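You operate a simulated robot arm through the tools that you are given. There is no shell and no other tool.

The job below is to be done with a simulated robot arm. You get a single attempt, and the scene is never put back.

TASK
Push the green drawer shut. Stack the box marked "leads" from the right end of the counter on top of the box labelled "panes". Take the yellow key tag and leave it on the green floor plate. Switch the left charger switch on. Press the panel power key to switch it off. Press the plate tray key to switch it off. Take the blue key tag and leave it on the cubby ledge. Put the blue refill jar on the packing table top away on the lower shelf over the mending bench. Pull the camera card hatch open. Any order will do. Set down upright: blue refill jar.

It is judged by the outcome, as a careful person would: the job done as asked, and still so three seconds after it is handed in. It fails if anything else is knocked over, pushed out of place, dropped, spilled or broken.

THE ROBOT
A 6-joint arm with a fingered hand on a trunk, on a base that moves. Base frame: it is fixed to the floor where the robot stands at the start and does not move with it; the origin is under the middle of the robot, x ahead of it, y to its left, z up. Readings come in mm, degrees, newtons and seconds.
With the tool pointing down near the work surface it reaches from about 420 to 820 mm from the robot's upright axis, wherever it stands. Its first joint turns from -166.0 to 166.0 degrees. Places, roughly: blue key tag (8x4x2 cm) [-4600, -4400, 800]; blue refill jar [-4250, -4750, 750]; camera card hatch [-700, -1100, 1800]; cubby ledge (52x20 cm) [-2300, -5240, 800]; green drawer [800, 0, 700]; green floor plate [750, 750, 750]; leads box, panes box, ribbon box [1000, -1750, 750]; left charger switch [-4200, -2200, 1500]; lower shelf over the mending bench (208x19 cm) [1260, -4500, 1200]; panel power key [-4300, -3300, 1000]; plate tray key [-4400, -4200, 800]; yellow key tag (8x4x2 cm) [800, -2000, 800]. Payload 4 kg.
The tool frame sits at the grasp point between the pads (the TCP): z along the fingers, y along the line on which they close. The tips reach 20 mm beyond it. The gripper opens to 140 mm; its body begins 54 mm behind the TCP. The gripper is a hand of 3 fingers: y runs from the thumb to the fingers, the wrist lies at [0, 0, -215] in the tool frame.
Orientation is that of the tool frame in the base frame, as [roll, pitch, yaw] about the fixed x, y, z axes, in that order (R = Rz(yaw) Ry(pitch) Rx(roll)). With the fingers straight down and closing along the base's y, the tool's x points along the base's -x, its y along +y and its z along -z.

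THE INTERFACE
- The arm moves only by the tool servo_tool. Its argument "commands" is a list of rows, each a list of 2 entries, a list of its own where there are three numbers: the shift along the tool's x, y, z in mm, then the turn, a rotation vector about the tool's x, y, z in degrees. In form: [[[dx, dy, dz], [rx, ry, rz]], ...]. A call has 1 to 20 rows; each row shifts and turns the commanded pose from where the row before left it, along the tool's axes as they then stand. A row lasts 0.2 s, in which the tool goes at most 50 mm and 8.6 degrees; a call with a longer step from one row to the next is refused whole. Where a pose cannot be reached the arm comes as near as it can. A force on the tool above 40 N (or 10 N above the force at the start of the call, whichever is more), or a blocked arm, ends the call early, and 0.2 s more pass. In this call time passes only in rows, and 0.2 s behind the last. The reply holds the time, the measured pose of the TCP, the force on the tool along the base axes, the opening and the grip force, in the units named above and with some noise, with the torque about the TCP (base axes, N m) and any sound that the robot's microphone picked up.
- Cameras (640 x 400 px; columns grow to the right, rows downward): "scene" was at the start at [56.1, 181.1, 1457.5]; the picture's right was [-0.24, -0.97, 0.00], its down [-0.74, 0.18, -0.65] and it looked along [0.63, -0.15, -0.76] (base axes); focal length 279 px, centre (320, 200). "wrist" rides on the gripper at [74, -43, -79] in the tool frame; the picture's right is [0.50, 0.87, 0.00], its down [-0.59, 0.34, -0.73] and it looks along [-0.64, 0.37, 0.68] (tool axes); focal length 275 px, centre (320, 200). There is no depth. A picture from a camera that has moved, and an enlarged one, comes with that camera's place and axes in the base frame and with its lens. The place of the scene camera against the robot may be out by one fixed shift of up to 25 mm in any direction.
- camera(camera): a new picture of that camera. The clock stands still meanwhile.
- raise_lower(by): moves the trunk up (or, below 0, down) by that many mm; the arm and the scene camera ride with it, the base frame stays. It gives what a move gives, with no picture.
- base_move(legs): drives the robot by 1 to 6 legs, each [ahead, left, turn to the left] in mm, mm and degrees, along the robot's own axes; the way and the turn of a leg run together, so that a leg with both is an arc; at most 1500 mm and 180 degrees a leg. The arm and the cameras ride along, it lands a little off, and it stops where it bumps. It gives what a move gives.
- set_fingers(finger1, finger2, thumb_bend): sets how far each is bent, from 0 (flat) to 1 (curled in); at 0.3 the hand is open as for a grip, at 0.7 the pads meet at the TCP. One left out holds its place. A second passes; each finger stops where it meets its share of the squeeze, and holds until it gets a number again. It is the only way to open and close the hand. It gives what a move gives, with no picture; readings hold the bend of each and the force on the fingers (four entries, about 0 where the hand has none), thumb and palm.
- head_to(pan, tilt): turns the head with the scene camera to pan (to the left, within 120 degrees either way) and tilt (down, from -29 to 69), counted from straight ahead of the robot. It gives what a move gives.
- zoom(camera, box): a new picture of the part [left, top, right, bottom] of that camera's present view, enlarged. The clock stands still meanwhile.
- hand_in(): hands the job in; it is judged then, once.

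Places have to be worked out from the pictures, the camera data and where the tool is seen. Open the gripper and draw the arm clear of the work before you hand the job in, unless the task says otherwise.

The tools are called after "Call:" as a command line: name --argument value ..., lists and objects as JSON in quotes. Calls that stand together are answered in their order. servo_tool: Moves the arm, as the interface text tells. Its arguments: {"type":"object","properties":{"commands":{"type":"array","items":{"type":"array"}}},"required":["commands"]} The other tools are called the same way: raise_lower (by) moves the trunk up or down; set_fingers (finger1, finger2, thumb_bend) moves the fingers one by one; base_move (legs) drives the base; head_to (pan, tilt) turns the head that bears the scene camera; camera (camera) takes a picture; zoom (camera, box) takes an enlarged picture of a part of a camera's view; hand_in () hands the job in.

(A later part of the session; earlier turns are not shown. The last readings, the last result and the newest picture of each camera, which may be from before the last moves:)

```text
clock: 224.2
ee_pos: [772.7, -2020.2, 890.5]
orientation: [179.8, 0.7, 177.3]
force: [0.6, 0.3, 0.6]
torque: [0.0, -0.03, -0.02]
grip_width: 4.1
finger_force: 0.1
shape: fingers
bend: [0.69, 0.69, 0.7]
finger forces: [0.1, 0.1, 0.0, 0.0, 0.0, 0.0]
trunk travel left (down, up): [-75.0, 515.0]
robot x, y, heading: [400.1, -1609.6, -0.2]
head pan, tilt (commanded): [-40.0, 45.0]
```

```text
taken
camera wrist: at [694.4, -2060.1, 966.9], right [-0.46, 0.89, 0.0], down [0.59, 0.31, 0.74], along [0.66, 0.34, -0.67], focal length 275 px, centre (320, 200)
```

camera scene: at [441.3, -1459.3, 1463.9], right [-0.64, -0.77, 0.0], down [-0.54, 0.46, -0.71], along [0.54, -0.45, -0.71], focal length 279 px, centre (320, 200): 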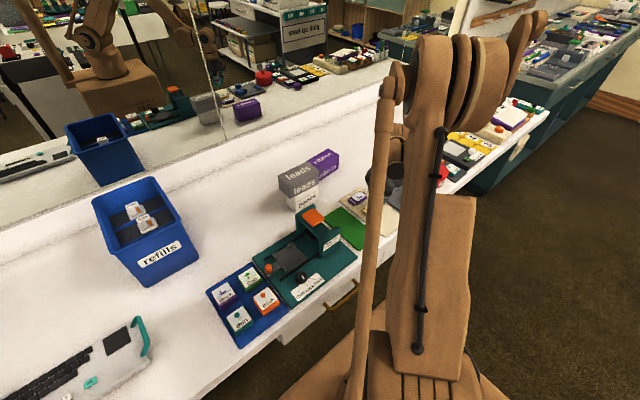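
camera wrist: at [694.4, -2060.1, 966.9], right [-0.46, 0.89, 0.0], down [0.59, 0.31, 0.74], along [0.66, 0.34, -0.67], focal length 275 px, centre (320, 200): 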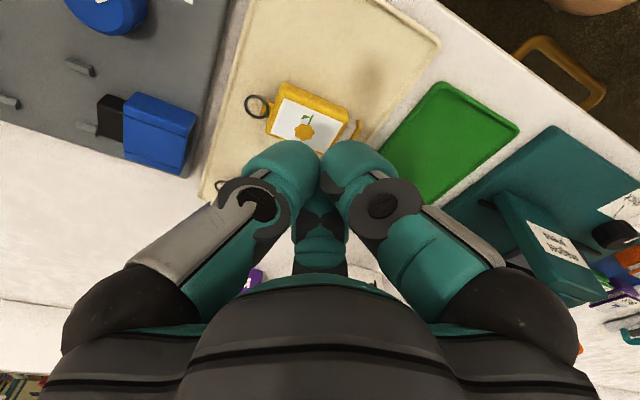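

The tag now lies at x 773–810, with a ~53 mm gap to the purple one. Rotate the hand so the thumb is on the near side, open partially, and centre above it.

Call:
set_fingers --finger1 0.44 --finger2 0.44 --thumb_bend 0.44

Call:
servo_tool --commands '[[[-17, 0, 0], [0, 0, 8]], [[0, 0, 0], [0, 0, 8]], [[0, 0, 0], [0, 0, 8]], [[0, 0, 0], [0, 0, 8]], [[0, 0, 0], [0, 0, 8]], [[0, 0, 0], [0, 0, 8]], [[0, 0, 0], [0, 0, 8]], [[0, 0, 0], [0, 0, 8]], [[0, 0, 0], [0, 0, 8]], [[0, 0, 0], [0, 0, 8]], [[0, 0, 0], [0, 0, 8]]]'

Call:
camera --camera "wrist"

```text
clock: 225.2
ee_pos: [773.8, -2021.3, 889.7]
orientation: [179.8, 0.8, 177.2]
force: [-0.5, -1.3, 0.6]
torque: [0.01, 0.0, 0.0]
grip_width: 82.1
finger_force: 0.1
shape: fingers
bend: [0.44, 0.44, 0.44]
finger forces: [0.1, 0.0, 0.1, 0.0, 0.0, 0.1]
trunk travel left (down, up): [-75.0, 515.0]
robot x, y, heading: [394.9, -1603.9, -0.0]
head pan, tilt (commanded): [-40.0, 45.0]
```

```text
clock: 227.6
ee_pos: [790.3, -2022.5, 890.0]
orientation: [179.3, -0.2, 89.2]
force: [-0.1, 0.9, 0.2]
torque: [0.0, 0.04, -0.01]
grip_width: 82.2
finger_force: 0.0
shape: fingers
bend: [0.44, 0.44, 0.44]
finger forces: [0.0, 0.0, 0.1, 0.0, 0.0, 0.1]
trunk travel left (down, up): [-75.0, 515.0]
robot x, y, heading: [397.1, -1606.2, -0.2]
head pan, tilt (commanded): [-40.0, 45.0]
```

```text
taken
camera wrist: at [746.4, -1947.0, 967.9], right [0.87, 0.49, 0.01], down [0.32, -0.59, 0.74], along [0.37, -0.64, -0.68], focal length 275 px, centre (320, 200)
```

wrist: 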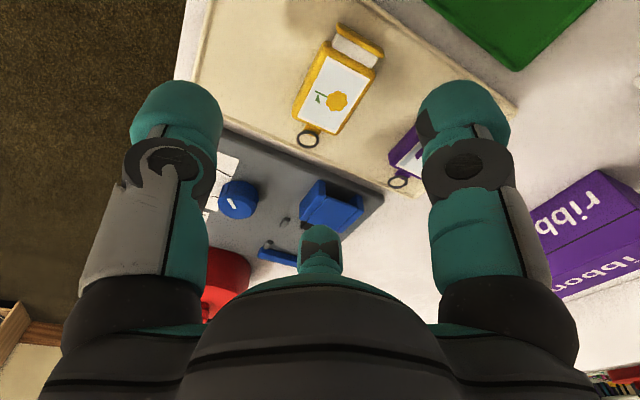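

Triangulation refines the tag: body ≈ x 777–818, y −2043…−1992, top z ≈ 790. Centre slightly far (806, −2017) so all three fingers meet it together, and descend.

Call:
servo_tool --commands '[[[5.8, 15.6, 0], [0, 0, 0]], [[0, 0, 25], [0, 0, 0]], [[0, 0, 25], [0, 0, 0]], [[0, 0, 18], [0, 0, 0]], [[0, 0, 8], [0, 0, 0]]]'

Call:
camera --camera "wrist"

```text
clock: 228.8
ee_pos: [807.7, -2016.3, 814.8]
orientation: [179.2, -0.2, 89.4]
force: [0.3, -0.1, -0.3]
torque: [0.03, 0.01, -0.01]
grip_width: 82.4
finger_force: 0.0
shape: fingers
bend: [0.44, 0.44, 0.44]
finger forces: [0.1, 0.1, 0.0, 0.1, 0.0, 0.1]
trunk travel left (down, up): [-75.0, 515.0]
robot x, y, heading: [399.6, -1607.5, -0.1]
head pan, tilt (commanded): [-40.0, 45.0]
```

```text
taken
camera wrist: at [762.9, -1941.8, 891.8], right [0.87, 0.49, 0.01], down [0.32, -0.59, 0.74], along [0.37, -0.64, -0.68], focal length 275 px, centre (320, 200)
```

wrist: 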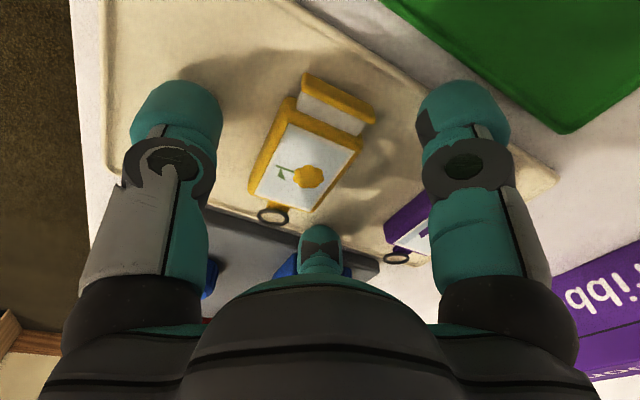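

Aligned. Lower 5 mm more and close on the tag.

Call:
servo_tool --commands '[[[0, 0, 3], [0, 0, 0]], [[0, 0, 2], [0, 0, 0]]]'

Call:
set_fingers --finger1 0.6 --finger2 0.6 --thumb_bend 0.6

Call:
camera --camera "wrist"

```text
clock: 229.4
ee_pos: [806.0, -2015.0, 811.0]
orientation: [179.1, -0.1, 89.3]
force: [-0.2, 2.6, 33.7]
torque: [-1.0, -0.86, 0.0]
grip_width: 82.3
finger_force: 16.5
shape: fingers
bend: [0.44, 0.44, 0.44]
finger forces: [8.1, 24.1, 0.0, 0.1, 1.1, 0.0]
trunk travel left (down, up): [-75.0, 515.0]
robot x, y, heading: [397.5, -1603.7, 0.0]
head pan, tilt (commanded): [-40.0, 45.0]
```

```text
clock: 229.8
ee_pos: [804.0, -2015.1, 812.8]
orientation: [179.3, -0.2, 89.3]
force: [-4.5, 3.3, 29.7]
torque: [1.11, -0.21, 0.16]
grip_width: 55.9
finger_force: 17.3
shape: fingers
bend: [0.49, 0.59, 0.59]
finger forces: [20.9, 1.8, 0.1, 0.1, 10.9, 0.1]
trunk travel left (down, up): [-75.0, 515.0]
robot x, y, heading: [401.2, -1610.0, -0.1]
head pan, tilt (commanded): [-40.0, 45.0]
stopped: the force on the tool passed its limit at 48 N (the readings are from after the stop); the commanded pose is now the measured one
```

```text
taken
camera wrist: at [760.6, -1940.4, 889.6], right [0.87, 0.49, 0.01], down [0.32, -0.59, 0.74], along [0.37, -0.64, -0.68], focal length 275 px, centre (320, 200)
```

wrist: 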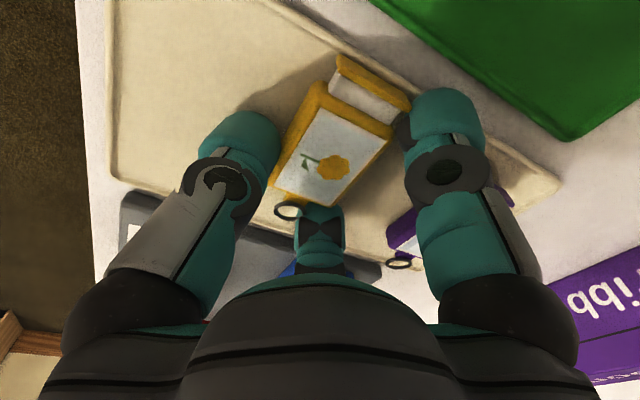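

The tips were pressing on the plate. Raise 3 mm and finish closing.

Call:
servo_tool --commands '[[[0, 0, -3], [0, 0, 0]]]'

Call:
set_fingers --finger1 0.62 --finger2 0.62 --thumb_bend 0.62

Call:
camera --camera "wrist"

```text
clock: 230.2
ee_pos: [805.7, -2015.6, 813.7]
orientation: [179.3, -0.2, 89.3]
force: [0.3, 1.6, 6.6]
torque: [0.36, -0.18, 0.04]
grip_width: 54.4
finger_force: 5.7
shape: fingers
bend: [0.5, 0.59, 0.59]
finger forces: [7.3, 2.3, 0.0, 0.1, 2.0, 0.0]
trunk travel left (down, up): [-75.0, 515.0]
robot x, y, heading: [397.2, -1603.3, -0.3]
head pan, tilt (commanded): [-40.0, 45.0]
```

```text
clock: 231.2
ee_pos: [805.1, -2016.0, 811.3]
orientation: [179.5, -0.2, 89.3]
force: [1.6, 2.4, 4.8]
torque: [0.3, -0.22, -0.07]
grip_width: 52.4
finger_force: 9.8
shape: fingers
bend: [0.51, 0.59, 0.6]
finger forces: [9.6, 4.4, 0.1, 0.0, 4.9, 0.0]
trunk travel left (down, up): [-75.0, 515.0]
robot x, y, heading: [396.1, -1605.3, -0.2]
head pan, tilt (commanded): [-40.0, 45.0]
```

```text
taken
camera wrist: at [762.1, -1941.7, 890.8], right [0.87, 0.49, 0.01], down [0.32, -0.59, 0.74], along [0.37, -0.64, -0.68], focal length 275 px, centre (320, 200)
```

wrist: 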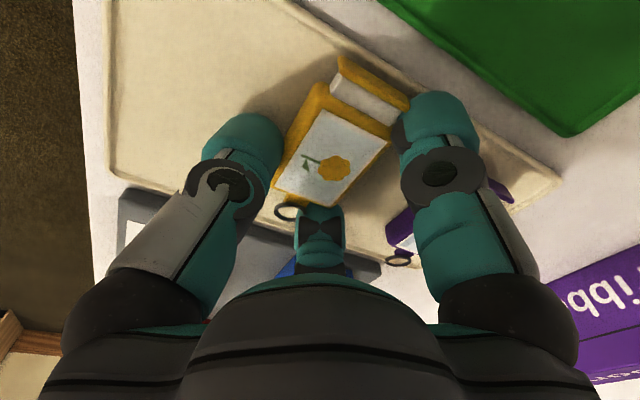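

All three fingers hold the tag. Squeeze more and lift slightly.

Call:
set_fingers --finger1 0.72 --finger2 0.72 --thumb_bend 0.72

Call:
servo_tool --commands '[[[0, 0, -5], [0, 0, 0]], [[0, 0, -10], [0, 0, 0]], [[0, 0, -15], [0, 0, 0]]]'

Call:
camera --camera "wrist"

```text
clock: 232.2
ee_pos: [805.4, -2016.8, 813.4]
orientation: [179.4, -0.1, 89.3]
force: [0.8, -2.5, 5.2]
torque: [0.31, -0.19, -0.06]
grip_width: 50.6
finger_force: 24.4
shape: fingers
bend: [0.5, 0.6, 0.61]
finger forces: [15.8, 12.9, 0.0, 0.1, 20.7, 0.0]
trunk travel left (down, up): [-75.0, 515.0]
robot x, y, heading: [397.5, -1606.2, -0.4]
head pan, tilt (commanded): [-40.0, 45.0]
```

```text
clock: 233.0
ee_pos: [804.9, -2015.9, 843.2]
orientation: [179.4, -0.3, 89.3]
force: [-1.6, 0.8, -1.1]
torque: [0.0, 0.0, 0.0]
grip_width: 50.6
finger_force: 22.4
shape: fingers
bend: [0.5, 0.6, 0.61]
finger forces: [10.2, 12.9, 0.0, 0.0, 20.9, 0.0]
trunk travel left (down, up): [-75.0, 515.0]
robot x, y, heading: [393.9, -1609.8, -0.0]
head pan, tilt (commanded): [-40.0, 45.0]
```

```text
taken
camera wrist: at [762.0, -1941.6, 921.2], right [0.87, 0.49, 0.01], down [0.32, -0.59, 0.74], along [0.37, -0.64, -0.68], focal length 275 px, centre (320, 200)
```

wrist: 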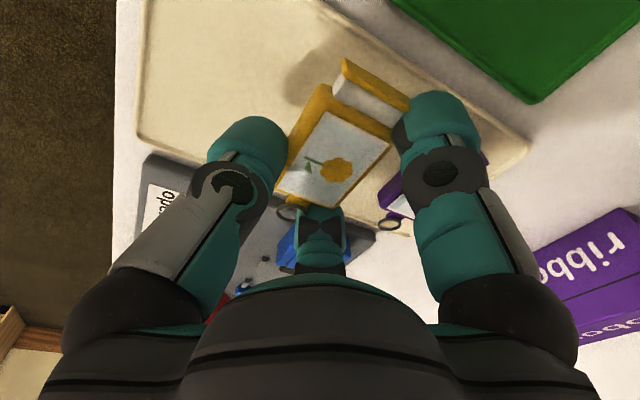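

The tag is held. Raise to ~1070 and swing the hand in front of the robot for driving.

Call:
servo_tool --commands '[[[0, 0, -45], [0, 0, 0]], [[0, 0, -45], [0, 0, 0]], [[0, 0, -45], [0, 0, 0]], [[0, 0, -45], [0, 0, 0]], [[0, 0, -45], [0, 0, 0]], [[46, 1, 0], [0, 0, 0]], [[46, 1, 0], [0, 0, 0]], [[46, 1, 0], [0, 0, 0]], [[46, 1, 0], [0, 0, 0]], [[46, 1, 0], [0, 0, 0]], [[46, 1, 0], [0, 0, 0]], [[46, 1, 0], [0, 0, 0]], [[46, 1, 0], [0, 0, 0]]]'

Call:
head_to --pan -35 --tilt 45

Call:
camera --camera "scene"

```text
clock: 235.8
ee_pos: [814.8, -1647.4, 1071.3]
orientation: [179.4, -0.2, 89.3]
force: [1.1, 0.3, 0.0]
torque: [-0.02, -0.01, 0.01]
grip_width: 50.3
finger_force: 21.9
shape: fingers
bend: [0.5, 0.6, 0.61]
finger forces: [10.3, 13.1, 0.0, 0.1, 20.4, 0.1]
trunk travel left (down, up): [-75.0, 515.0]
robot x, y, heading: [393.9, -1606.9, -0.1]
head pan, tilt (commanded): [-40.0, 45.0]
```

```text
clock: 236.4
ee_pos: [815.1, -1648.8, 1071.8]
orientation: [179.4, -0.2, 89.2]
force: [-0.1, -0.2, -0.8]
torque: [0.02, 0.02, -0.01]
grip_width: 50.5
finger_force: 21.6
shape: fingers
bend: [0.5, 0.6, 0.61]
finger forces: [10.4, 13.2, 0.0, 0.0, 20.4, 0.0]
trunk travel left (down, up): [-75.0, 515.0]
robot x, y, heading: [396.0, -1606.2, -0.2]
head pan, tilt (commanded): [-35.0, 45.0]
```

```text
taken
camera scene: at [445.6, -1453.6, 1463.9], right [-0.58, -0.82, 0.0], down [-0.58, 0.41, -0.71], along [0.58, -0.41, -0.71], focal length 279 px, centre (320, 200)
```

scene: 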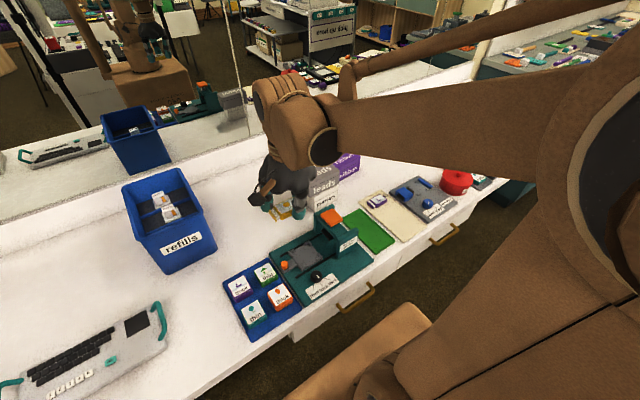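

The purple tag is undisturbed. Drive the safe way around (south, west, then north through the corridor) toward the green plate.

Call:
base_move --legs '[[0, -345, 0], [0, -345, 0], [-840, 0, 0], [-840, 0, 0], [0, 0, -90]]'

```text
clock: 252.5
ee_pos: [-1323.8, -2719.4, 1070.6]
orientation: [179.5, -0.3, -0.7]
force: [-0.1, 0.5, -0.8]
torque: [0.03, 0.03, -0.02]
grip_width: 49.9
finger_force: 21.5
shape: fingers
bend: [0.5, 0.6, 0.62]
finger forces: [10.2, 13.1, 0.1, 0.1, 20.0, 0.0]
trunk travel left (down, up): [-75.0, 515.0]
robot x, y, heading: [-1280.9, -2303.7, -90.0]
head pan, tilt (commanded): [-35.0, 45.0]
```

Call:
base_move --legs '[[-850, 0, 0], [-860, 0, 0], [0, 0, 90]]'

Call:
base_move --legs '[[750, 0, 0], [750, 0, 0], [0, 680, 0], [0, 680, 0]]'

Call:
head_to --pan 10 --tilt 45

Call:
camera --camera "scene"

```text
clock: 265.0
ee_pos: [-856.3, -645.1, 1069.3]
orientation: [179.5, -0.2, 88.4]
force: [-0.2, 0.4, -0.6]
torque: [-0.01, -0.02, 0.01]
grip_width: 50.1
finger_force: 21.9
shape: fingers
bend: [0.5, 0.6, 0.62]
finger forces: [10.3, 13.2, 0.1, 0.1, 19.6, 0.1]
trunk travel left (down, up): [-75.0, 515.0]
robot x, y, heading: [-1273.2, -592.6, -0.9]
head pan, tilt (commanded): [-35.0, 45.0]
```

```text
clock: 279.4
ee_pos: [653.2, 706.0, 1070.1]
orientation: [179.4, -0.1, 88.8]
force: [-0.3, -0.4, -1.2]
torque: [0.0, -0.01, 0.0]
grip_width: 49.7
finger_force: 21.7
shape: fingers
bend: [0.5, 0.6, 0.62]
finger forces: [10.4, 13.2, 0.0, 0.1, 19.6, 0.0]
trunk travel left (down, up): [-75.0, 515.0]
robot x, y, heading: [239.2, 751.0, -0.8]
head pan, tilt (commanded): [-35.0, 45.0]
```

```text
clock: 280.6
ee_pos: [652.5, 703.8, 1069.8]
orientation: [179.4, -0.2, 88.8]
force: [0.0, 0.8, 0.6]
torque: [-0.02, 0.01, 0.01]
grip_width: 49.9
finger_force: 21.3
shape: fingers
bend: [0.5, 0.6, 0.62]
finger forces: [10.3, 13.2, 0.0, 0.0, 19.7, 0.0]
trunk travel left (down, up): [-75.0, 515.0]
robot x, y, heading: [236.5, 753.7, -0.6]
head pan, tilt (commanded): [10.0, 45.0]
```

```text
taken
camera scene: at [299.6, 963.3, 1463.9], right [0.16, -0.99, 0.0], down [-0.7, -0.12, -0.71], along [0.7, 0.12, -0.71], focal length 279 px, centre (320, 200)
```

scene: 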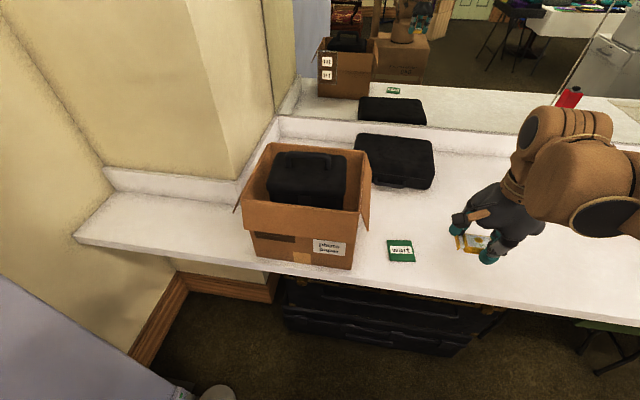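

Zoom on the green plate and the surrounding labels here.

Call:
zoom --camera "scene" --box '[370, 225, 434, 275]'

Call:
zoom --camera "scene" --box '[230, 140, 430, 280]'

```text
8.00 times, centred on (402, 250) of scene
camera zoom: at [299.6, 963.3, 1463.9], right [0.16, -0.99, 0.0], down [-0.7, -0.12, -0.71], along [0.7, 0.12, -0.71], focal length 2234 px, centre (-336, -200)
```

zoom: 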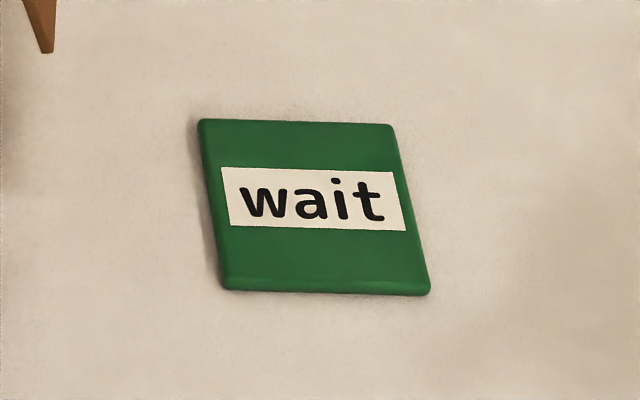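

```text
2.86 times, centred on (330, 210) of scene
camera zoom: at [299.6, 963.3, 1463.9], right [0.16, -0.99, 0.0], down [-0.7, -0.12, -0.71], along [0.7, 0.12, -0.71], focal length 798 px, centre (291, 171)
```

zoom: 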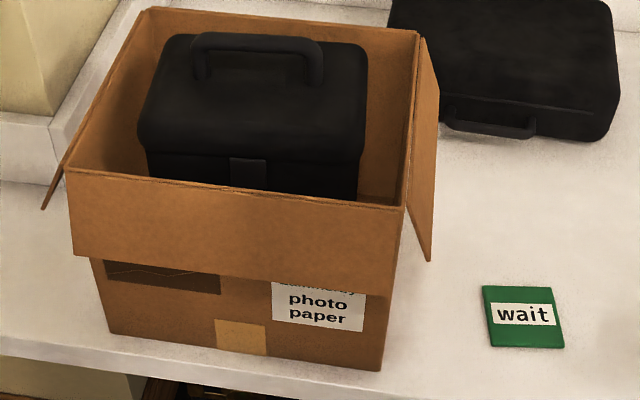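

This is the only green plate near [750, 750]; I'll place the tag there. Move the hand to about (800, 760, 930) and look with the wrist camera.

Call:
servo_tool --commands '[[[11.8, 29.3, 28], [0, 0, 0]], [[11.8, 29.3, 28], [0, 0, 0]], [[11.8, 29.3, 28], [0, 0, 0]], [[11.8, 29.3, 28], [0, 0, 0]], [[11.8, 29.3, 28], [0, 0, 0]]]'

Call:
camera --camera "wrist"

```text
clock: 281.8
ee_pos: [801.8, 762.4, 932.3]
orientation: [179.4, -0.2, 88.8]
force: [0.1, 0.3, -0.4]
torque: [0.01, -0.04, 0.0]
grip_width: 49.6
finger_force: 21.5
shape: fingers
bend: [0.5, 0.6, 0.62]
finger forces: [10.3, 13.3, 0.1, 0.1, 19.6, 0.1]
trunk travel left (down, up): [-75.0, 515.0]
robot x, y, heading: [235.1, 752.9, -0.4]
head pan, tilt (commanded): [10.0, 45.0]
```

```text
taken
camera wrist: at [759.4, 837.3, 1010.7], right [0.88, 0.48, 0.01], down [0.32, -0.6, 0.74], along [0.36, -0.64, -0.68], focal length 275 px, centre (320, 200)
```

wrist: 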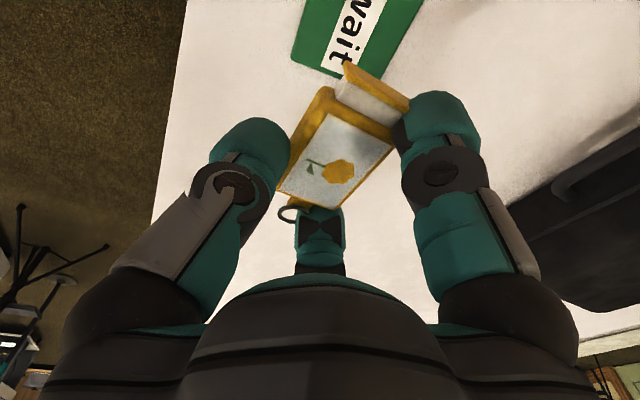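

Call:
zoom --camera "wrist" --box '[270, 0, 450, 110]'

```text
3.56 times, centred on (360, 55) of wrist
camera zoom: at [759.4, 837.3, 1010.7], right [0.88, 0.48, 0.01], down [0.32, -0.6, 0.74], along [0.36, -0.64, -0.68], focal length 979 px, centre (178, 716)
```

zoom: 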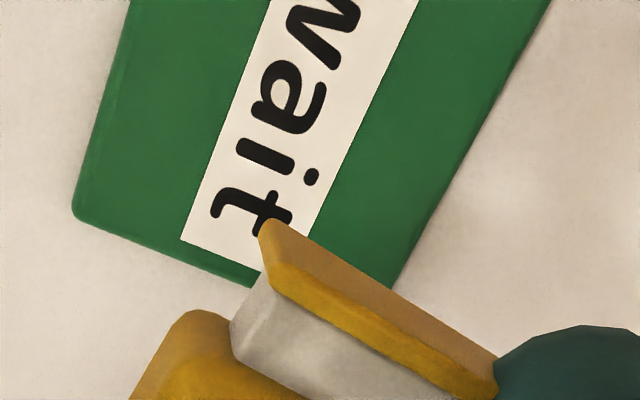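

Plate centre ≈ (819, 794), ~79 mm square. Move above it and descend toward placement height.

Call:
servo_tool --commands '[[[22, 15.2, 0], [0, 0, 0]], [[0, 0, 27], [0, 0, 0]], [[0, 0, 27], [0, 0, 0]], [[0, 0, 27], [0, 0, 0]], [[0, 0, 14], [0, 0, 0]]]'

Call:
camera --camera "wrist"

Call:
zoom --camera "scene" --box '[360, 190, 500, 290]'

```text
clock: 283.0
ee_pos: [818.8, 783.9, 837.9]
orientation: [179.3, -0.2, 88.8]
force: [-0.7, -0.1, -0.2]
torque: [0.0, 0.02, -0.03]
grip_width: 49.5
finger_force: 21.5
shape: fingers
bend: [0.5, 0.59, 0.62]
finger forces: [10.3, 13.4, 0.1, 0.0, 19.4, 0.0]
trunk travel left (down, up): [-75.0, 515.0]
robot x, y, heading: [237.2, 744.3, -0.5]
head pan, tilt (commanded): [10.0, 45.0]
```

```text
taken
camera wrist: at [775.9, 858.6, 914.5], right [0.88, 0.48, 0.01], down [0.32, -0.6, 0.74], along [0.36, -0.64, -0.68], focal length 275 px, centre (320, 200)
```

wrist: 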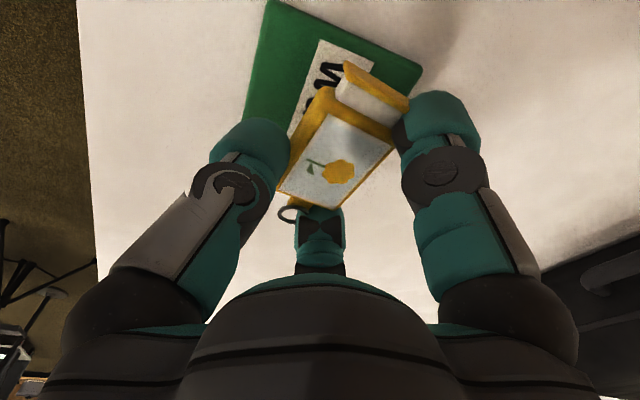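

```text
4.00 times, centred on (430, 240) of scene
camera zoom: at [299.9, 963.4, 1463.9], right [0.16, -0.99, 0.0], down [-0.7, -0.12, -0.71], along [0.7, 0.12, -0.71], focal length 1117 px, centre (-120, 40)
```

zoom: 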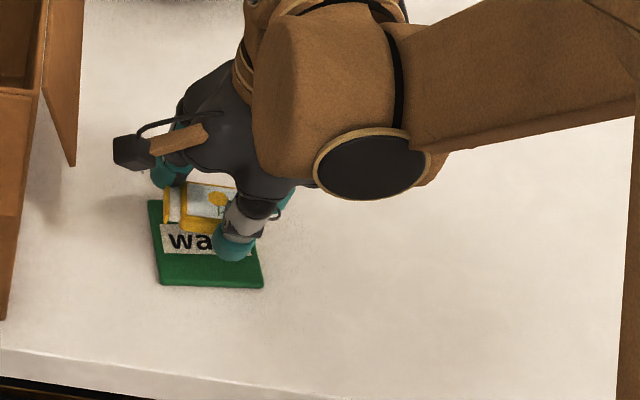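

The tag is directly over the plate. Descend in diminishing steps to contact.

Call:
servo_tool --commands '[[[0, 0, 8], [0, 0, 0]], [[0, 0, 6], [0, 0, 0]], [[0, 0, 3], [0, 0, 0]]]'

Call:
servo_tool --commands '[[[0, 0, 2], [0, 0, 0]], [[0, 0, 2], [0, 0, 0]]]'

```text
clock: 283.8
ee_pos: [820.3, 783.9, 818.8]
orientation: [179.3, -0.2, 88.7]
force: [-0.1, 0.3, 0.5]
torque: [-0.01, -0.02, -0.04]
grip_width: 49.8
finger_force: 21.5
shape: fingers
bend: [0.5, 0.59, 0.62]
finger forces: [10.3, 13.5, 0.1, 0.0, 19.5, 0.0]
trunk travel left (down, up): [-75.0, 515.0]
robot x, y, heading: [234.9, 749.5, -0.4]
head pan, tilt (commanded): [10.0, 45.0]
```

```text
clock: 284.4
ee_pos: [819.7, 784.0, 817.3]
orientation: [179.5, -0.2, 88.8]
force: [-0.5, 0.6, -0.4]
torque: [-0.01, 0.05, 0.04]
grip_width: 49.4
finger_force: 21.8
shape: fingers
bend: [0.5, 0.59, 0.62]
finger forces: [10.2, 13.5, 0.0, 0.0, 19.5, 0.0]
trunk travel left (down, up): [-75.0, 515.0]
robot x, y, heading: [239.2, 750.8, -0.7]
head pan, tilt (commanded): [10.0, 45.0]
```

Call:
servo_tool --commands '[[[0, 0, 2], [0, 0, 0]], [[0, 0, 1.5], [0, 0, 0]]]'

Call:
servo_tool --commands '[[[0, 0, 1.5], [0, 0, 0]]]'

```text
clock: 285.0
ee_pos: [819.0, 782.3, 813.9]
orientation: [179.3, -0.3, 88.8]
force: [2.3, 0.1, 15.7]
torque: [0.19, 0.07, -0.04]
grip_width: 49.4
finger_force: 29.2
shape: fingers
bend: [0.5, 0.59, 0.62]
finger forces: [12.8, 14.5, 0.1, 0.0, 30.7, 0.0]
trunk travel left (down, up): [-75.0, 515.0]
robot x, y, heading: [233.6, 747.9, -0.6]
head pan, tilt (commanded): [10.0, 45.0]
```

```text
clock: 285.5
ee_pos: [816.9, 784.4, 813.6]
orientation: [179.3, -0.2, 88.8]
force: [1.0, 0.2, 30.1]
torque: [0.11, 0.51, -0.01]
grip_width: 49.4
finger_force: 40.1
shape: fingers
bend: [0.5, 0.59, 0.62]
finger forces: [14.1, 16.8, 0.0, 0.0, 49.6, 0.0]
trunk travel left (down, up): [-75.0, 515.0]
robot x, y, heading: [236.5, 753.0, -0.6]
head pan, tilt (commanded): [10.0, 45.0]
stopped in row 1: the force on the tool passed its limit at 41 N (the readings are from after the stop); the commanded pose is now the measured one
```

Contact reached. Ease off 1.5 mm, then open the fingers.

Call:
servo_tool --commands '[[[0, 0, -1.5], [0, 0, 0]]]'

Call:
set_fingers --finger1 0.44 --finger2 0.52 --thumb_bend 0.54

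Call:
camera --camera "wrist"

```text
clock: 285.9
ee_pos: [818.3, 782.5, 814.3]
orientation: [179.4, -0.2, 88.8]
force: [-0.7, 0.0, 16.4]
torque: [0.12, 0.25, 0.05]
grip_width: 49.6
finger_force: 31.9
shape: fingers
bend: [0.5, 0.59, 0.62]
finger forces: [12.8, 15.4, 0.0, 0.0, 34.6, 0.0]
trunk travel left (down, up): [-75.0, 515.0]
robot x, y, heading: [235.6, 751.7, -0.4]
head pan, tilt (commanded): [10.0, 45.0]
```

```text
clock: 286.9
ee_pos: [819.0, 782.7, 814.4]
orientation: [179.3, -0.2, 88.7]
force: [4.3, -0.1, 24.8]
torque: [-0.04, 0.54, 0.05]
grip_width: 58.1
finger_force: 12.7
shape: fingers
bend: [0.44, 0.52, 0.58]
finger forces: [0.2, 0.3, 0.0, 0.0, 24.6, 0.1]
trunk travel left (down, up): [-75.0, 515.0]
robot x, y, heading: [236.9, 748.4, -0.5]
head pan, tilt (commanded): [10.0, 45.0]
```

```text
taken
camera wrist: at [775.1, 858.4, 891.8], right [0.88, 0.48, 0.01], down [0.32, -0.6, 0.74], along [0.36, -0.64, -0.68], focal length 275 px, centre (320, 200)
```

wrist: 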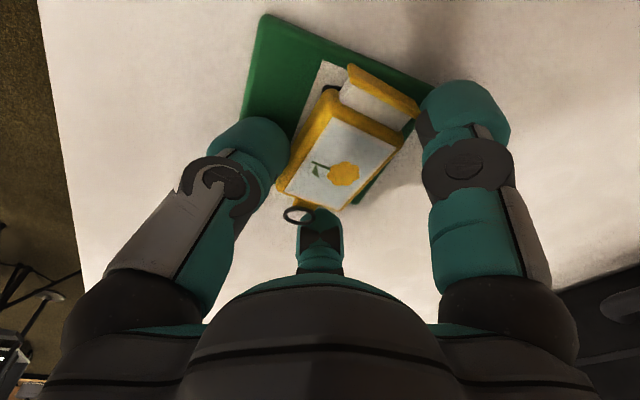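

The thumb tip still presses on the plate. Rise 3 mm, then open the thumb further.

Call:
servo_tool --commands '[[[0, 0, -3], [0, 0, 0]]]'

Call:
set_fingers --finger1 0.42 --finger2 0.48 --thumb_bend 0.48

Call:
servo_tool --commands '[[[0, 0, -8], [0, 0, 0]], [[0, 0, -15], [0, 0, 0]], [[0, 0, -30], [0, 0, 0]], [[0, 0, -45], [0, 0, 0]], [[0, 0, -45], [0, 0, 0]]]'

Call:
camera --camera "wrist"

Call:
zoom --camera "scene" --box '[360, 190, 500, 290]'

```text
clock: 287.3
ee_pos: [818.8, 784.7, 815.4]
orientation: [179.3, -0.2, 88.8]
force: [-0.1, 0.6, -0.1]
torque: [-0.01, 0.03, 0.03]
grip_width: 66.6
finger_force: 0.0
shape: fingers
bend: [0.44, 0.52, 0.54]
finger forces: [0.0, 0.0, 0.1, 0.1, 0.0, 0.1]
trunk travel left (down, up): [-75.0, 515.0]
robot x, y, heading: [231.6, 748.8, -0.6]
head pan, tilt (commanded): [10.0, 45.0]
```

```text
clock: 288.3
ee_pos: [819.3, 784.2, 815.9]
orientation: [179.4, -0.2, 88.8]
force: [-0.8, -0.2, 0.2]
torque: [0.0, -0.01, 0.0]
grip_width: 79.1
finger_force: 0.0
shape: fingers
bend: [0.42, 0.48, 0.48]
finger forces: [0.0, 0.0, 0.0, 0.1, 0.0, 0.0]
trunk travel left (down, up): [-75.0, 515.0]
robot x, y, heading: [234.0, 748.7, -0.7]
head pan, tilt (commanded): [10.0, 45.0]
```

```text
clock: 289.5
ee_pos: [815.1, 782.4, 959.7]
orientation: [179.3, -0.2, 88.8]
force: [0.4, 0.2, 0.2]
torque: [0.02, -0.03, 0.02]
grip_width: 79.6
finger_force: 0.1
shape: fingers
bend: [0.42, 0.48, 0.48]
finger forces: [0.0, 0.0, 0.0, 0.1, 0.0, 0.0]
trunk travel left (down, up): [-75.0, 515.0]
robot x, y, heading: [235.7, 751.0, -0.4]
head pan, tilt (commanded): [10.0, 45.0]
```

```text
taken
camera wrist: at [772.1, 858.4, 1038.1], right [0.88, 0.48, 0.01], down [0.32, -0.6, 0.74], along [0.36, -0.64, -0.68], focal length 275 px, centre (320, 200)
```

wrist: 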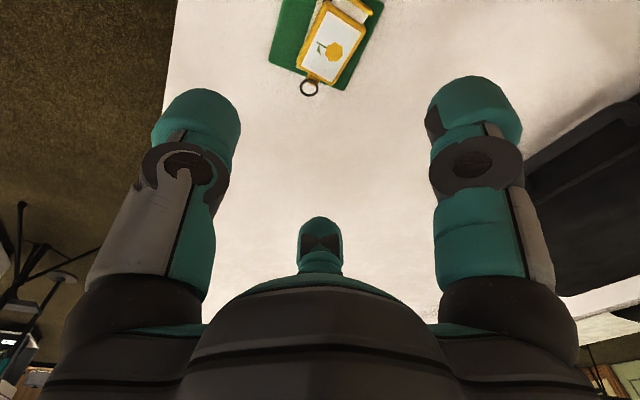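

```text
4.00 times, centred on (430, 240) of scene
camera zoom: at [299.2, 963.4, 1463.9], right [0.16, -0.99, 0.0], down [-0.7, -0.12, -0.71], along [0.7, 0.12, -0.71], focal length 1117 px, centre (-120, 40)
```

zoom: 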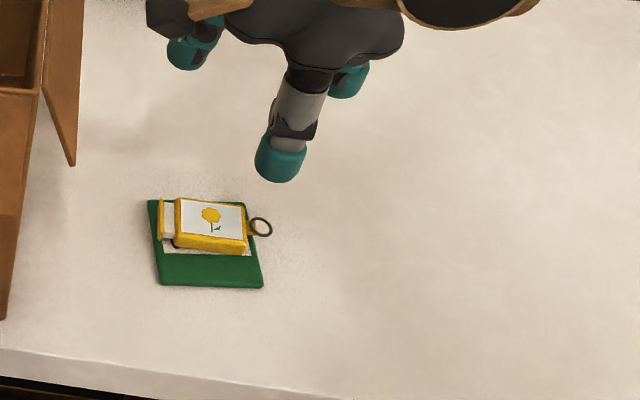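

The yellow tag rests on the green plate. Restore the hand's yaw, retract, and head west; first drive to about (−1200, 0) and look around.

Call:
servo_tool --commands '[[[0, -40, -20], [0, 0, -8.2]], [[-35, -30, -20], [0, 0, -8.2]], [[0, 0, 0], [0, 0, -8.2]], [[0, 0, 0], [0, 0, -8.2]], [[0, 0, 0], [0, 0, -8.2]], [[0, 0, 0], [0, 0, -8.2]], [[0, 0, 0], [0, 0, -8.2]], [[0, 0, 0], [0, 0, -8.2]], [[0, 0, 0], [0, 0, -8.2]], [[0, 0, 0], [0, 0, -8.2]], [[0, 0, 0], [0, 0, -8.2]]]'

Call:
servo_tool --commands '[[[40, 0, -20], [0, 0, 0]], [[40, 0, -20], [0, 0, 0]], [[30, 0, -20], [0, 0, 0]]]'

Call:
base_move --legs '[[-700, 0, 0], [-700, -700, 0]]'

Call:
head_to --pan -115 --tilt 20

Call:
camera --camera "scene"

```text
refused: row 2 steps farther than a row can; nothing moved
```

```text
clock: 290.3
ee_pos: [817.7, 893.9, 1020.7]
orientation: [179.4, -0.2, 88.8]
force: [-0.6, -2.6, -0.6]
torque: [-0.06, 0.0, -0.09]
grip_width: 75.6
finger_force: 1.5
shape: fingers
bend: [0.44, 0.48, 0.48]
finger forces: [3.3, 0.1, 0.0, 0.0, 0.0, 0.0]
trunk travel left (down, up): [-75.0, 515.0]
robot x, y, heading: [236.3, 749.0, -0.4]
head pan, tilt (commanded): [10.0, 45.0]
```

```text
clock: 298.9
ee_pos: [-583.1, 205.7, 1021.2]
orientation: [179.4, -0.2, 88.5]
force: [0.1, -0.4, -0.3]
torque: [0.01, -0.03, 0.03]
grip_width: 78.8
finger_force: 0.1
shape: fingers
bend: [0.42, 0.48, 0.48]
finger forces: [0.1, 0.0, 0.1, 0.0, 0.0, 0.1]
trunk travel left (down, up): [-75.0, 515.0]
robot x, y, heading: [-1161.6, 64.2, -1.0]
head pan, tilt (commanded): [10.0, 45.0]
```

```text
clock: 300.9
ee_pos: [-583.9, 205.3, 1019.1]
orientation: [179.3, -0.2, 88.5]
force: [0.7, 0.0, -0.2]
torque: [-0.01, 0.05, 0.0]
grip_width: 78.8
finger_force: 0.1
shape: fingers
bend: [0.42, 0.48, 0.48]
finger forces: [0.0, 0.0, 0.0, 0.0, 0.0, 0.0]
trunk travel left (down, up): [-75.0, 515.0]
robot x, y, heading: [-1164.1, 64.1, -0.8]
head pan, tilt (commanded): [-115.0, 20.0]
```

```text
taken
camera scene: at [-1222.9, 180.9, 1502.6], right [-0.9, 0.43, 0.0], down [0.15, 0.31, -0.94], along [-0.41, -0.85, -0.34], focal length 279 px, centre (320, 200)
```

scene: 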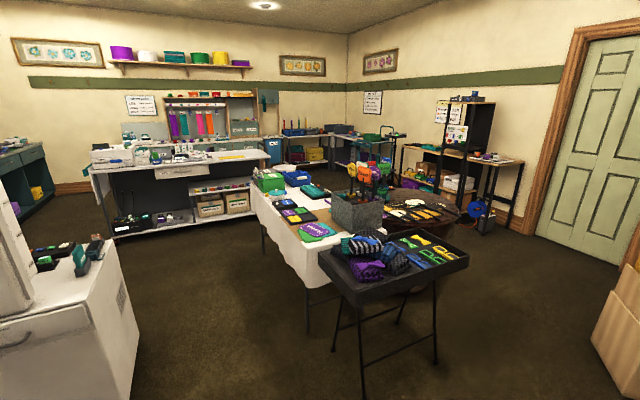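

The first arm command was refused, so the second moved the hand sideways and a fingertip grazed (3 N) the cardboard box flap. Let me check the box and the tag from here.

Call:
head_to --pan 22 --tilt 15

Call:
camera --camera "scene"

Call:
zoom --camera "scene" --box '[240, 150, 400, 250]'

```text
clock: 303.1
ee_pos: [-582.9, 205.9, 1020.3]
orientation: [179.5, -0.2, 88.5]
force: [0.5, 0.3, 0.3]
torque: [-0.01, -0.02, -0.01]
grip_width: 79.4
finger_force: 0.1
shape: fingers
bend: [0.42, 0.48, 0.48]
finger forces: [0.0, 0.1, 0.1, 0.0, 0.1, 0.0]
trunk travel left (down, up): [-75.0, 515.0]
robot x, y, heading: [-1166.1, 64.8, -0.9]
head pan, tilt (commanded): [22.0, 15.0]
```

```text
taken
camera scene: at [-1095.3, 298.5, 1510.7], right [0.36, -0.93, 0.0], down [-0.24, -0.09, -0.97], along [0.9, 0.35, -0.26], focal length 279 px, centre (320, 200)
```

scene: 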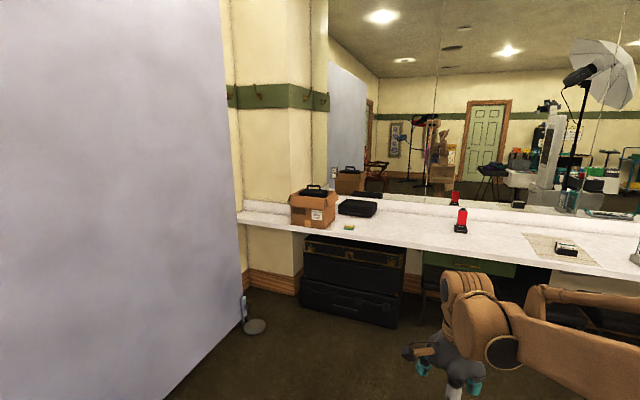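

```text
4.00 times, centred on (320, 200) of scene
camera zoom: at [-1095.3, 298.5, 1510.7], right [0.36, -0.93, 0.0], down [-0.24, -0.09, -0.97], along [0.9, 0.35, -0.26], focal length 1117 px, centre (320, 200)
```

zoom: 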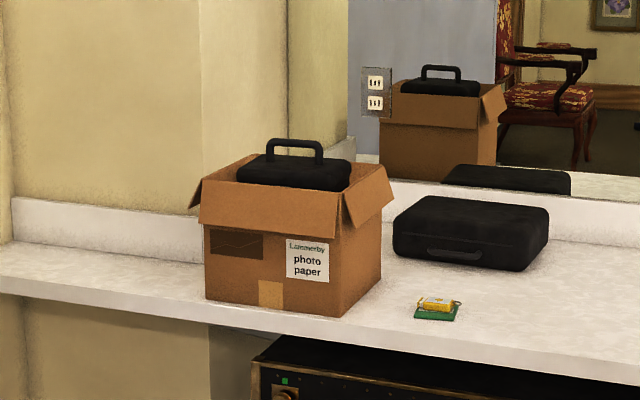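

The box and tag look unchanged. Restore the hand's yaw now (in open space) and retract it toward the robot.

Call:
servo_tool --commands '[[[0, 0, 0], [0, 0, -8.2]], [[0, 0, 0], [0, 0, -8.2]], [[0, 0, 0], [0, 0, -8.2]], [[0, 0, 0], [0, 0, -8.2]], [[0, 0, 0], [0, 0, -8.2]], [[0, 0, 0], [0, 0, -8.2]], [[0, 0, 0], [0, 0, -8.2]], [[0, 0, 0], [0, 0, -8.2]], [[0, 0, 0], [0, 0, -8.2]], [[0, 0, 0], [0, 0, -8.2]], [[0, 0, 0], [0, 0, -8.2]], [[35, -35, 0], [0, 0, 0]], [[35, -35, 0], [0, 0, 0]], [[35, -35, 0], [0, 0, 0]], [[35, -35, -20], [0, 0, 0]]]'

Call:
base_move --legs '[[0, 0, 179]]'

Call:
head_to --pan 20 --tilt 20

Call:
camera --camera "scene"

```text
refused: row 15 steps farther than a row can; nothing moved
```

```text
clock: 310.8
ee_pos: [-1752.4, -57.4, 1020.0]
orientation: [179.4, -0.2, -93.0]
force: [0.5, 0.5, 0.3]
torque: [0.0, 0.04, 0.01]
grip_width: 79.2
finger_force: 0.0
shape: fingers
bend: [0.42, 0.48, 0.48]
finger forces: [0.0, 0.0, 0.1, 0.0, 0.1, 0.0]
trunk travel left (down, up): [-75.0, 515.0]
robot x, y, heading: [-1165.0, 68.3, 177.5]
head pan, tilt (commanded): [22.0, 15.0]
```

```text
clock: 311.5
ee_pos: [-1752.4, -58.4, 1020.6]
orientation: [179.4, -0.2, -93.0]
force: [0.2, -0.1, 0.3]
torque: [0.01, 0.01, 0.01]
grip_width: 79.1
finger_force: 0.2
shape: fingers
bend: [0.42, 0.48, 0.48]
finger forces: [0.0, 0.1, 0.1, 0.0, 0.0, 0.1]
trunk travel left (down, up): [-75.0, 515.0]
robot x, y, heading: [-1166.3, 68.6, 177.6]
head pan, tilt (commanded): [20.0, 20.0]
```

```text
taken
camera scene: at [-1242.7, -144.6, 1502.6], right [-0.3, 0.95, 0.0], down [0.33, 0.1, -0.94], along [-0.9, -0.28, -0.34], focal length 279 px, centre (320, 200)
```

scene: 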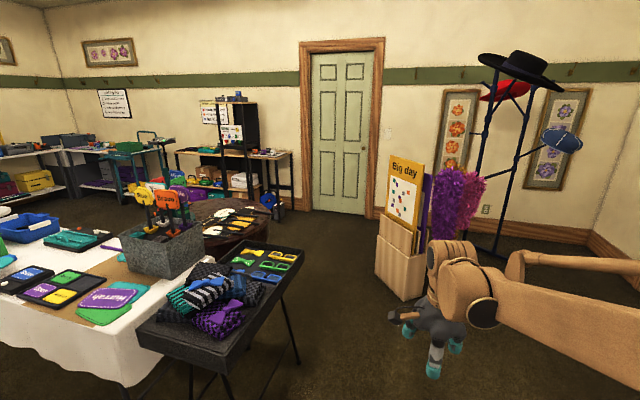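

Row too long again; redo with valid steps.

Call:
servo_tool --commands '[[[0, 0, 0], [0, 0, -8.2]], [[0, 0, 0], [0, 0, -8.2]], [[0, 0, 0], [0, 0, -8.2]], [[0, 0, 0], [0, 0, -8.2]], [[0, 0, 0], [0, 0, -8.2]], [[0, 0, 0], [0, 0, -8.2]], [[0, 0, 0], [0, 0, -8.2]], [[0, 0, 0], [0, 0, -8.2]], [[0, 0, 0], [0, 0, -8.2]], [[0, 0, 0], [0, 0, -8.2]], [[0, 0, 0], [0, 0, -8.2]], [[30, -30, 0], [0, 0, 0]], [[30, -30, 0], [0, 0, 0]], [[30, -30, 0], [0, 0, 0]], [[30, -30, 0], [0, 0, 0]], [[30, -30, 0], [0, 0, 0]]]'

```text
clock: 314.9
ee_pos: [-1595.3, 83.8, 1017.0]
orientation: [179.7, 0.6, -2.8]
force: [-0.1, 0.5, 0.9]
torque: [-0.02, 0.0, 0.01]
grip_width: 79.3
finger_force: 0.0
shape: fingers
bend: [0.42, 0.48, 0.48]
finger forces: [0.0, 0.1, 0.0, 0.0, 0.0, 0.1]
trunk travel left (down, up): [-75.0, 515.0]
robot x, y, heading: [-1166.4, 66.3, 177.8]
head pan, tilt (commanded): [20.0, 20.0]
```

Path west: between the tray table and the props crate. First leg to about (−2660, −120).

Call:
base_move --legs '[[1500, 250, 2]]'

Call:
head_to --pan 35 --tilt 20

Call:
camera --camera "scene"

```text
refused: leg 1 is longer than a leg can be; nothing moved
```

```text
clock: 315.6
ee_pos: [-1595.8, 83.5, 1017.6]
orientation: [179.8, 0.6, -2.8]
force: [0.1, -0.4, -0.5]
torque: [0.02, 0.04, 0.01]
grip_width: 79.3
finger_force: 0.0
shape: fingers
bend: [0.42, 0.48, 0.48]
finger forces: [0.0, 0.0, 0.0, 0.0, 0.0, 0.0]
trunk travel left (down, up): [-75.0, 515.0]
robot x, y, heading: [-1168.2, 65.9, 177.6]
head pan, tilt (commanded): [35.0, 20.0]
```

```text
taken
camera scene: at [-1232.4, -166.5, 1502.6], right [-0.54, 0.84, 0.0], down [0.29, 0.18, -0.94], along [-0.79, -0.51, -0.34], focal length 279 px, centre (320, 200)
```

scene: 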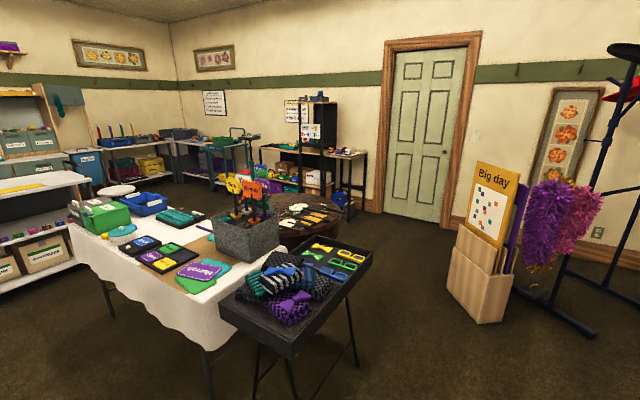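

Call:
base_move --legs '[[1400, 240, 2]]'

Call:
camera --camera "scene"

```text
clock: 322.7
ee_pos: [-3000.6, -118.4, 1017.1]
orientation: [179.8, 0.6, -1.7]
force: [1.7, 0.6, -0.3]
torque: [0.05, -0.01, -0.04]
grip_width: 79.1
finger_force: 0.2
shape: fingers
bend: [0.42, 0.48, 0.48]
finger forces: [0.0, 0.0, 0.1, 0.1, 0.0, 0.0]
trunk travel left (down, up): [-75.0, 515.0]
robot x, y, heading: [-2566.2, -125.8, 178.7]
head pan, tilt (commanded): [35.0, 20.0]
```

```text
taken
camera scene: at [-2632.1, -362.5, 1502.6], right [-0.55, 0.83, 0.0], down [0.28, 0.19, -0.94], along [-0.78, -0.52, -0.34], focal length 279 px, centre (320, 200)
```

scene: 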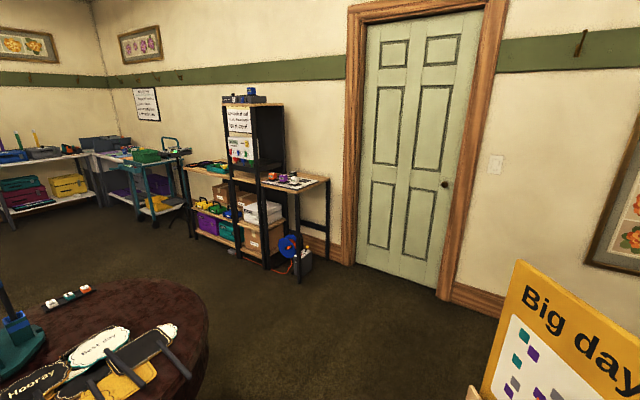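

Zoom on the black cabinet to find the charger switches.

Call:
zoom --camera "scene" --box '[210, 80, 338, 160]'

Call:
zoom --camera "scene" --box '[80, 120, 240, 220]'

```text
5.00 times, centred on (274, 120) of scene
camera zoom: at [-2632.1, -362.5, 1502.6], right [-0.55, 0.83, 0.0], down [0.28, 0.19, -0.94], along [-0.78, -0.52, -0.34], focal length 1396 px, centre (550, 600)
```

zoom: 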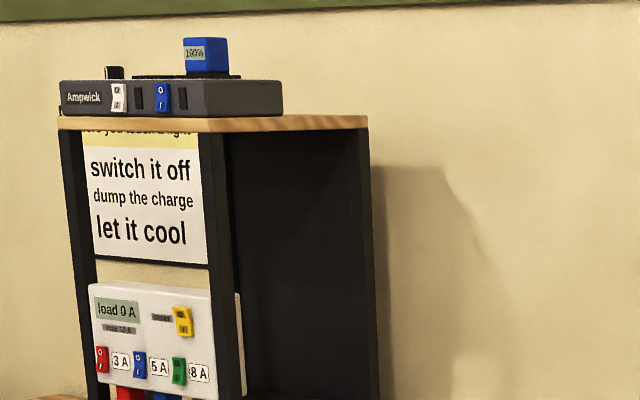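

```text
4.00 times, centred on (160, 170) of scene
camera zoom: at [-2632.1, -362.5, 1502.6], right [-0.55, 0.83, 0.0], down [0.28, 0.19, -0.94], along [-0.78, -0.52, -0.34], focal length 1117 px, centre (960, 320)
```

zoom: 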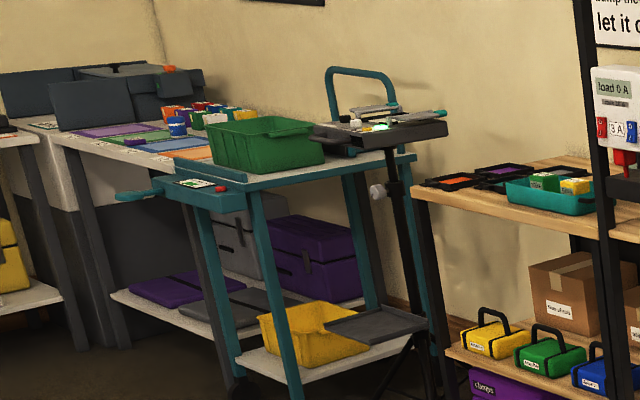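

The left charger switch is the white rocker on the "Ampwick" unit atop the black cabinet, at about (−4200, −2225, 1500). Drive around the round table toward x ≈ −3500.

Call:
base_move --legs '[[434, 554, 0], [500, 40, 0], [0, 700, 0]]'

Call:
head_to --pan 35 --tilt 0

Call:
camera --camera "scene"

```text
clock: 332.6
ee_pos: [-3974.9, -1388.3, 1016.9]
orientation: [179.7, 0.6, -1.8]
force: [-0.2, 0.1, -0.7]
torque: [0.0, -0.01, 0.03]
grip_width: 79.2
finger_force: 0.1
shape: fingers
bend: [0.42, 0.48, 0.48]
finger forces: [0.0, 0.0, 0.0, 0.0, 0.0, 0.0]
trunk travel left (down, up): [-75.0, 515.0]
robot x, y, heading: [-3544.9, -1398.8, 178.6]
head pan, tilt (commanded): [35.0, 20.0]
```

```text
clock: 333.4
ee_pos: [-3976.4, -1387.3, 1016.8]
orientation: [179.7, 0.6, -1.9]
force: [-0.1, 0.1, -0.2]
torque: [-0.01, 0.01, -0.03]
grip_width: 79.2
finger_force: 0.2
shape: fingers
bend: [0.42, 0.48, 0.48]
finger forces: [0.0, 0.0, 0.0, 0.1, 0.0, 0.0]
trunk travel left (down, up): [-75.0, 515.0]
robot x, y, heading: [-3543.3, -1401.3, 178.4]
head pan, tilt (commanded): [35.0, 0.0]
```

```text
taken
camera scene: at [-3605.2, -1630.0, 1534.8], right [-0.55, 0.83, 0.0], down [0.0, 0.0, -1.0], along [-0.83, -0.55, 0.0], focal length 279 px, centre (320, 200)
```

scene: 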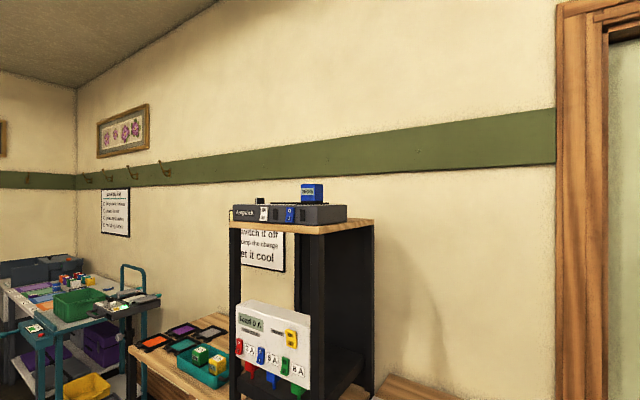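

Call:
zoom --camera "scene" --box '[220, 175, 364, 265]'

Call:
zoom --camera "scene" --box '[230, 195, 310, 235]'

```text
4.44 times, centred on (292, 220) of scene
camera zoom: at [-3605.2, -1630.0, 1534.8], right [-0.55, 0.83, 0.0], down [0.0, 0.0, -1.0], along [-0.83, -0.55, 0.0], focal length 1241 px, centre (444, 111)
```

zoom: 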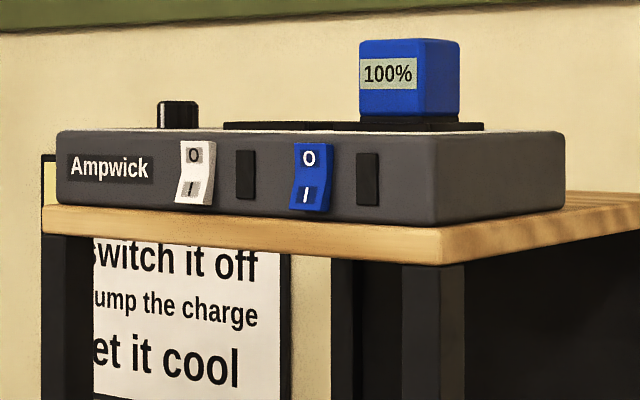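

```text
8.00 times, centred on (270, 215) of scene
camera zoom: at [-3605.2, -1630.0, 1534.8], right [-0.55, 0.83, 0.0], down [0.0, 0.0, -1.0], along [-0.83, -0.55, 0.0], focal length 2234 px, centre (720, 80)
```

zoom: 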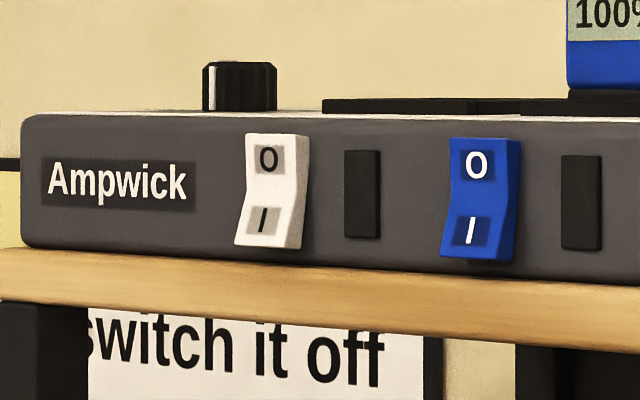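

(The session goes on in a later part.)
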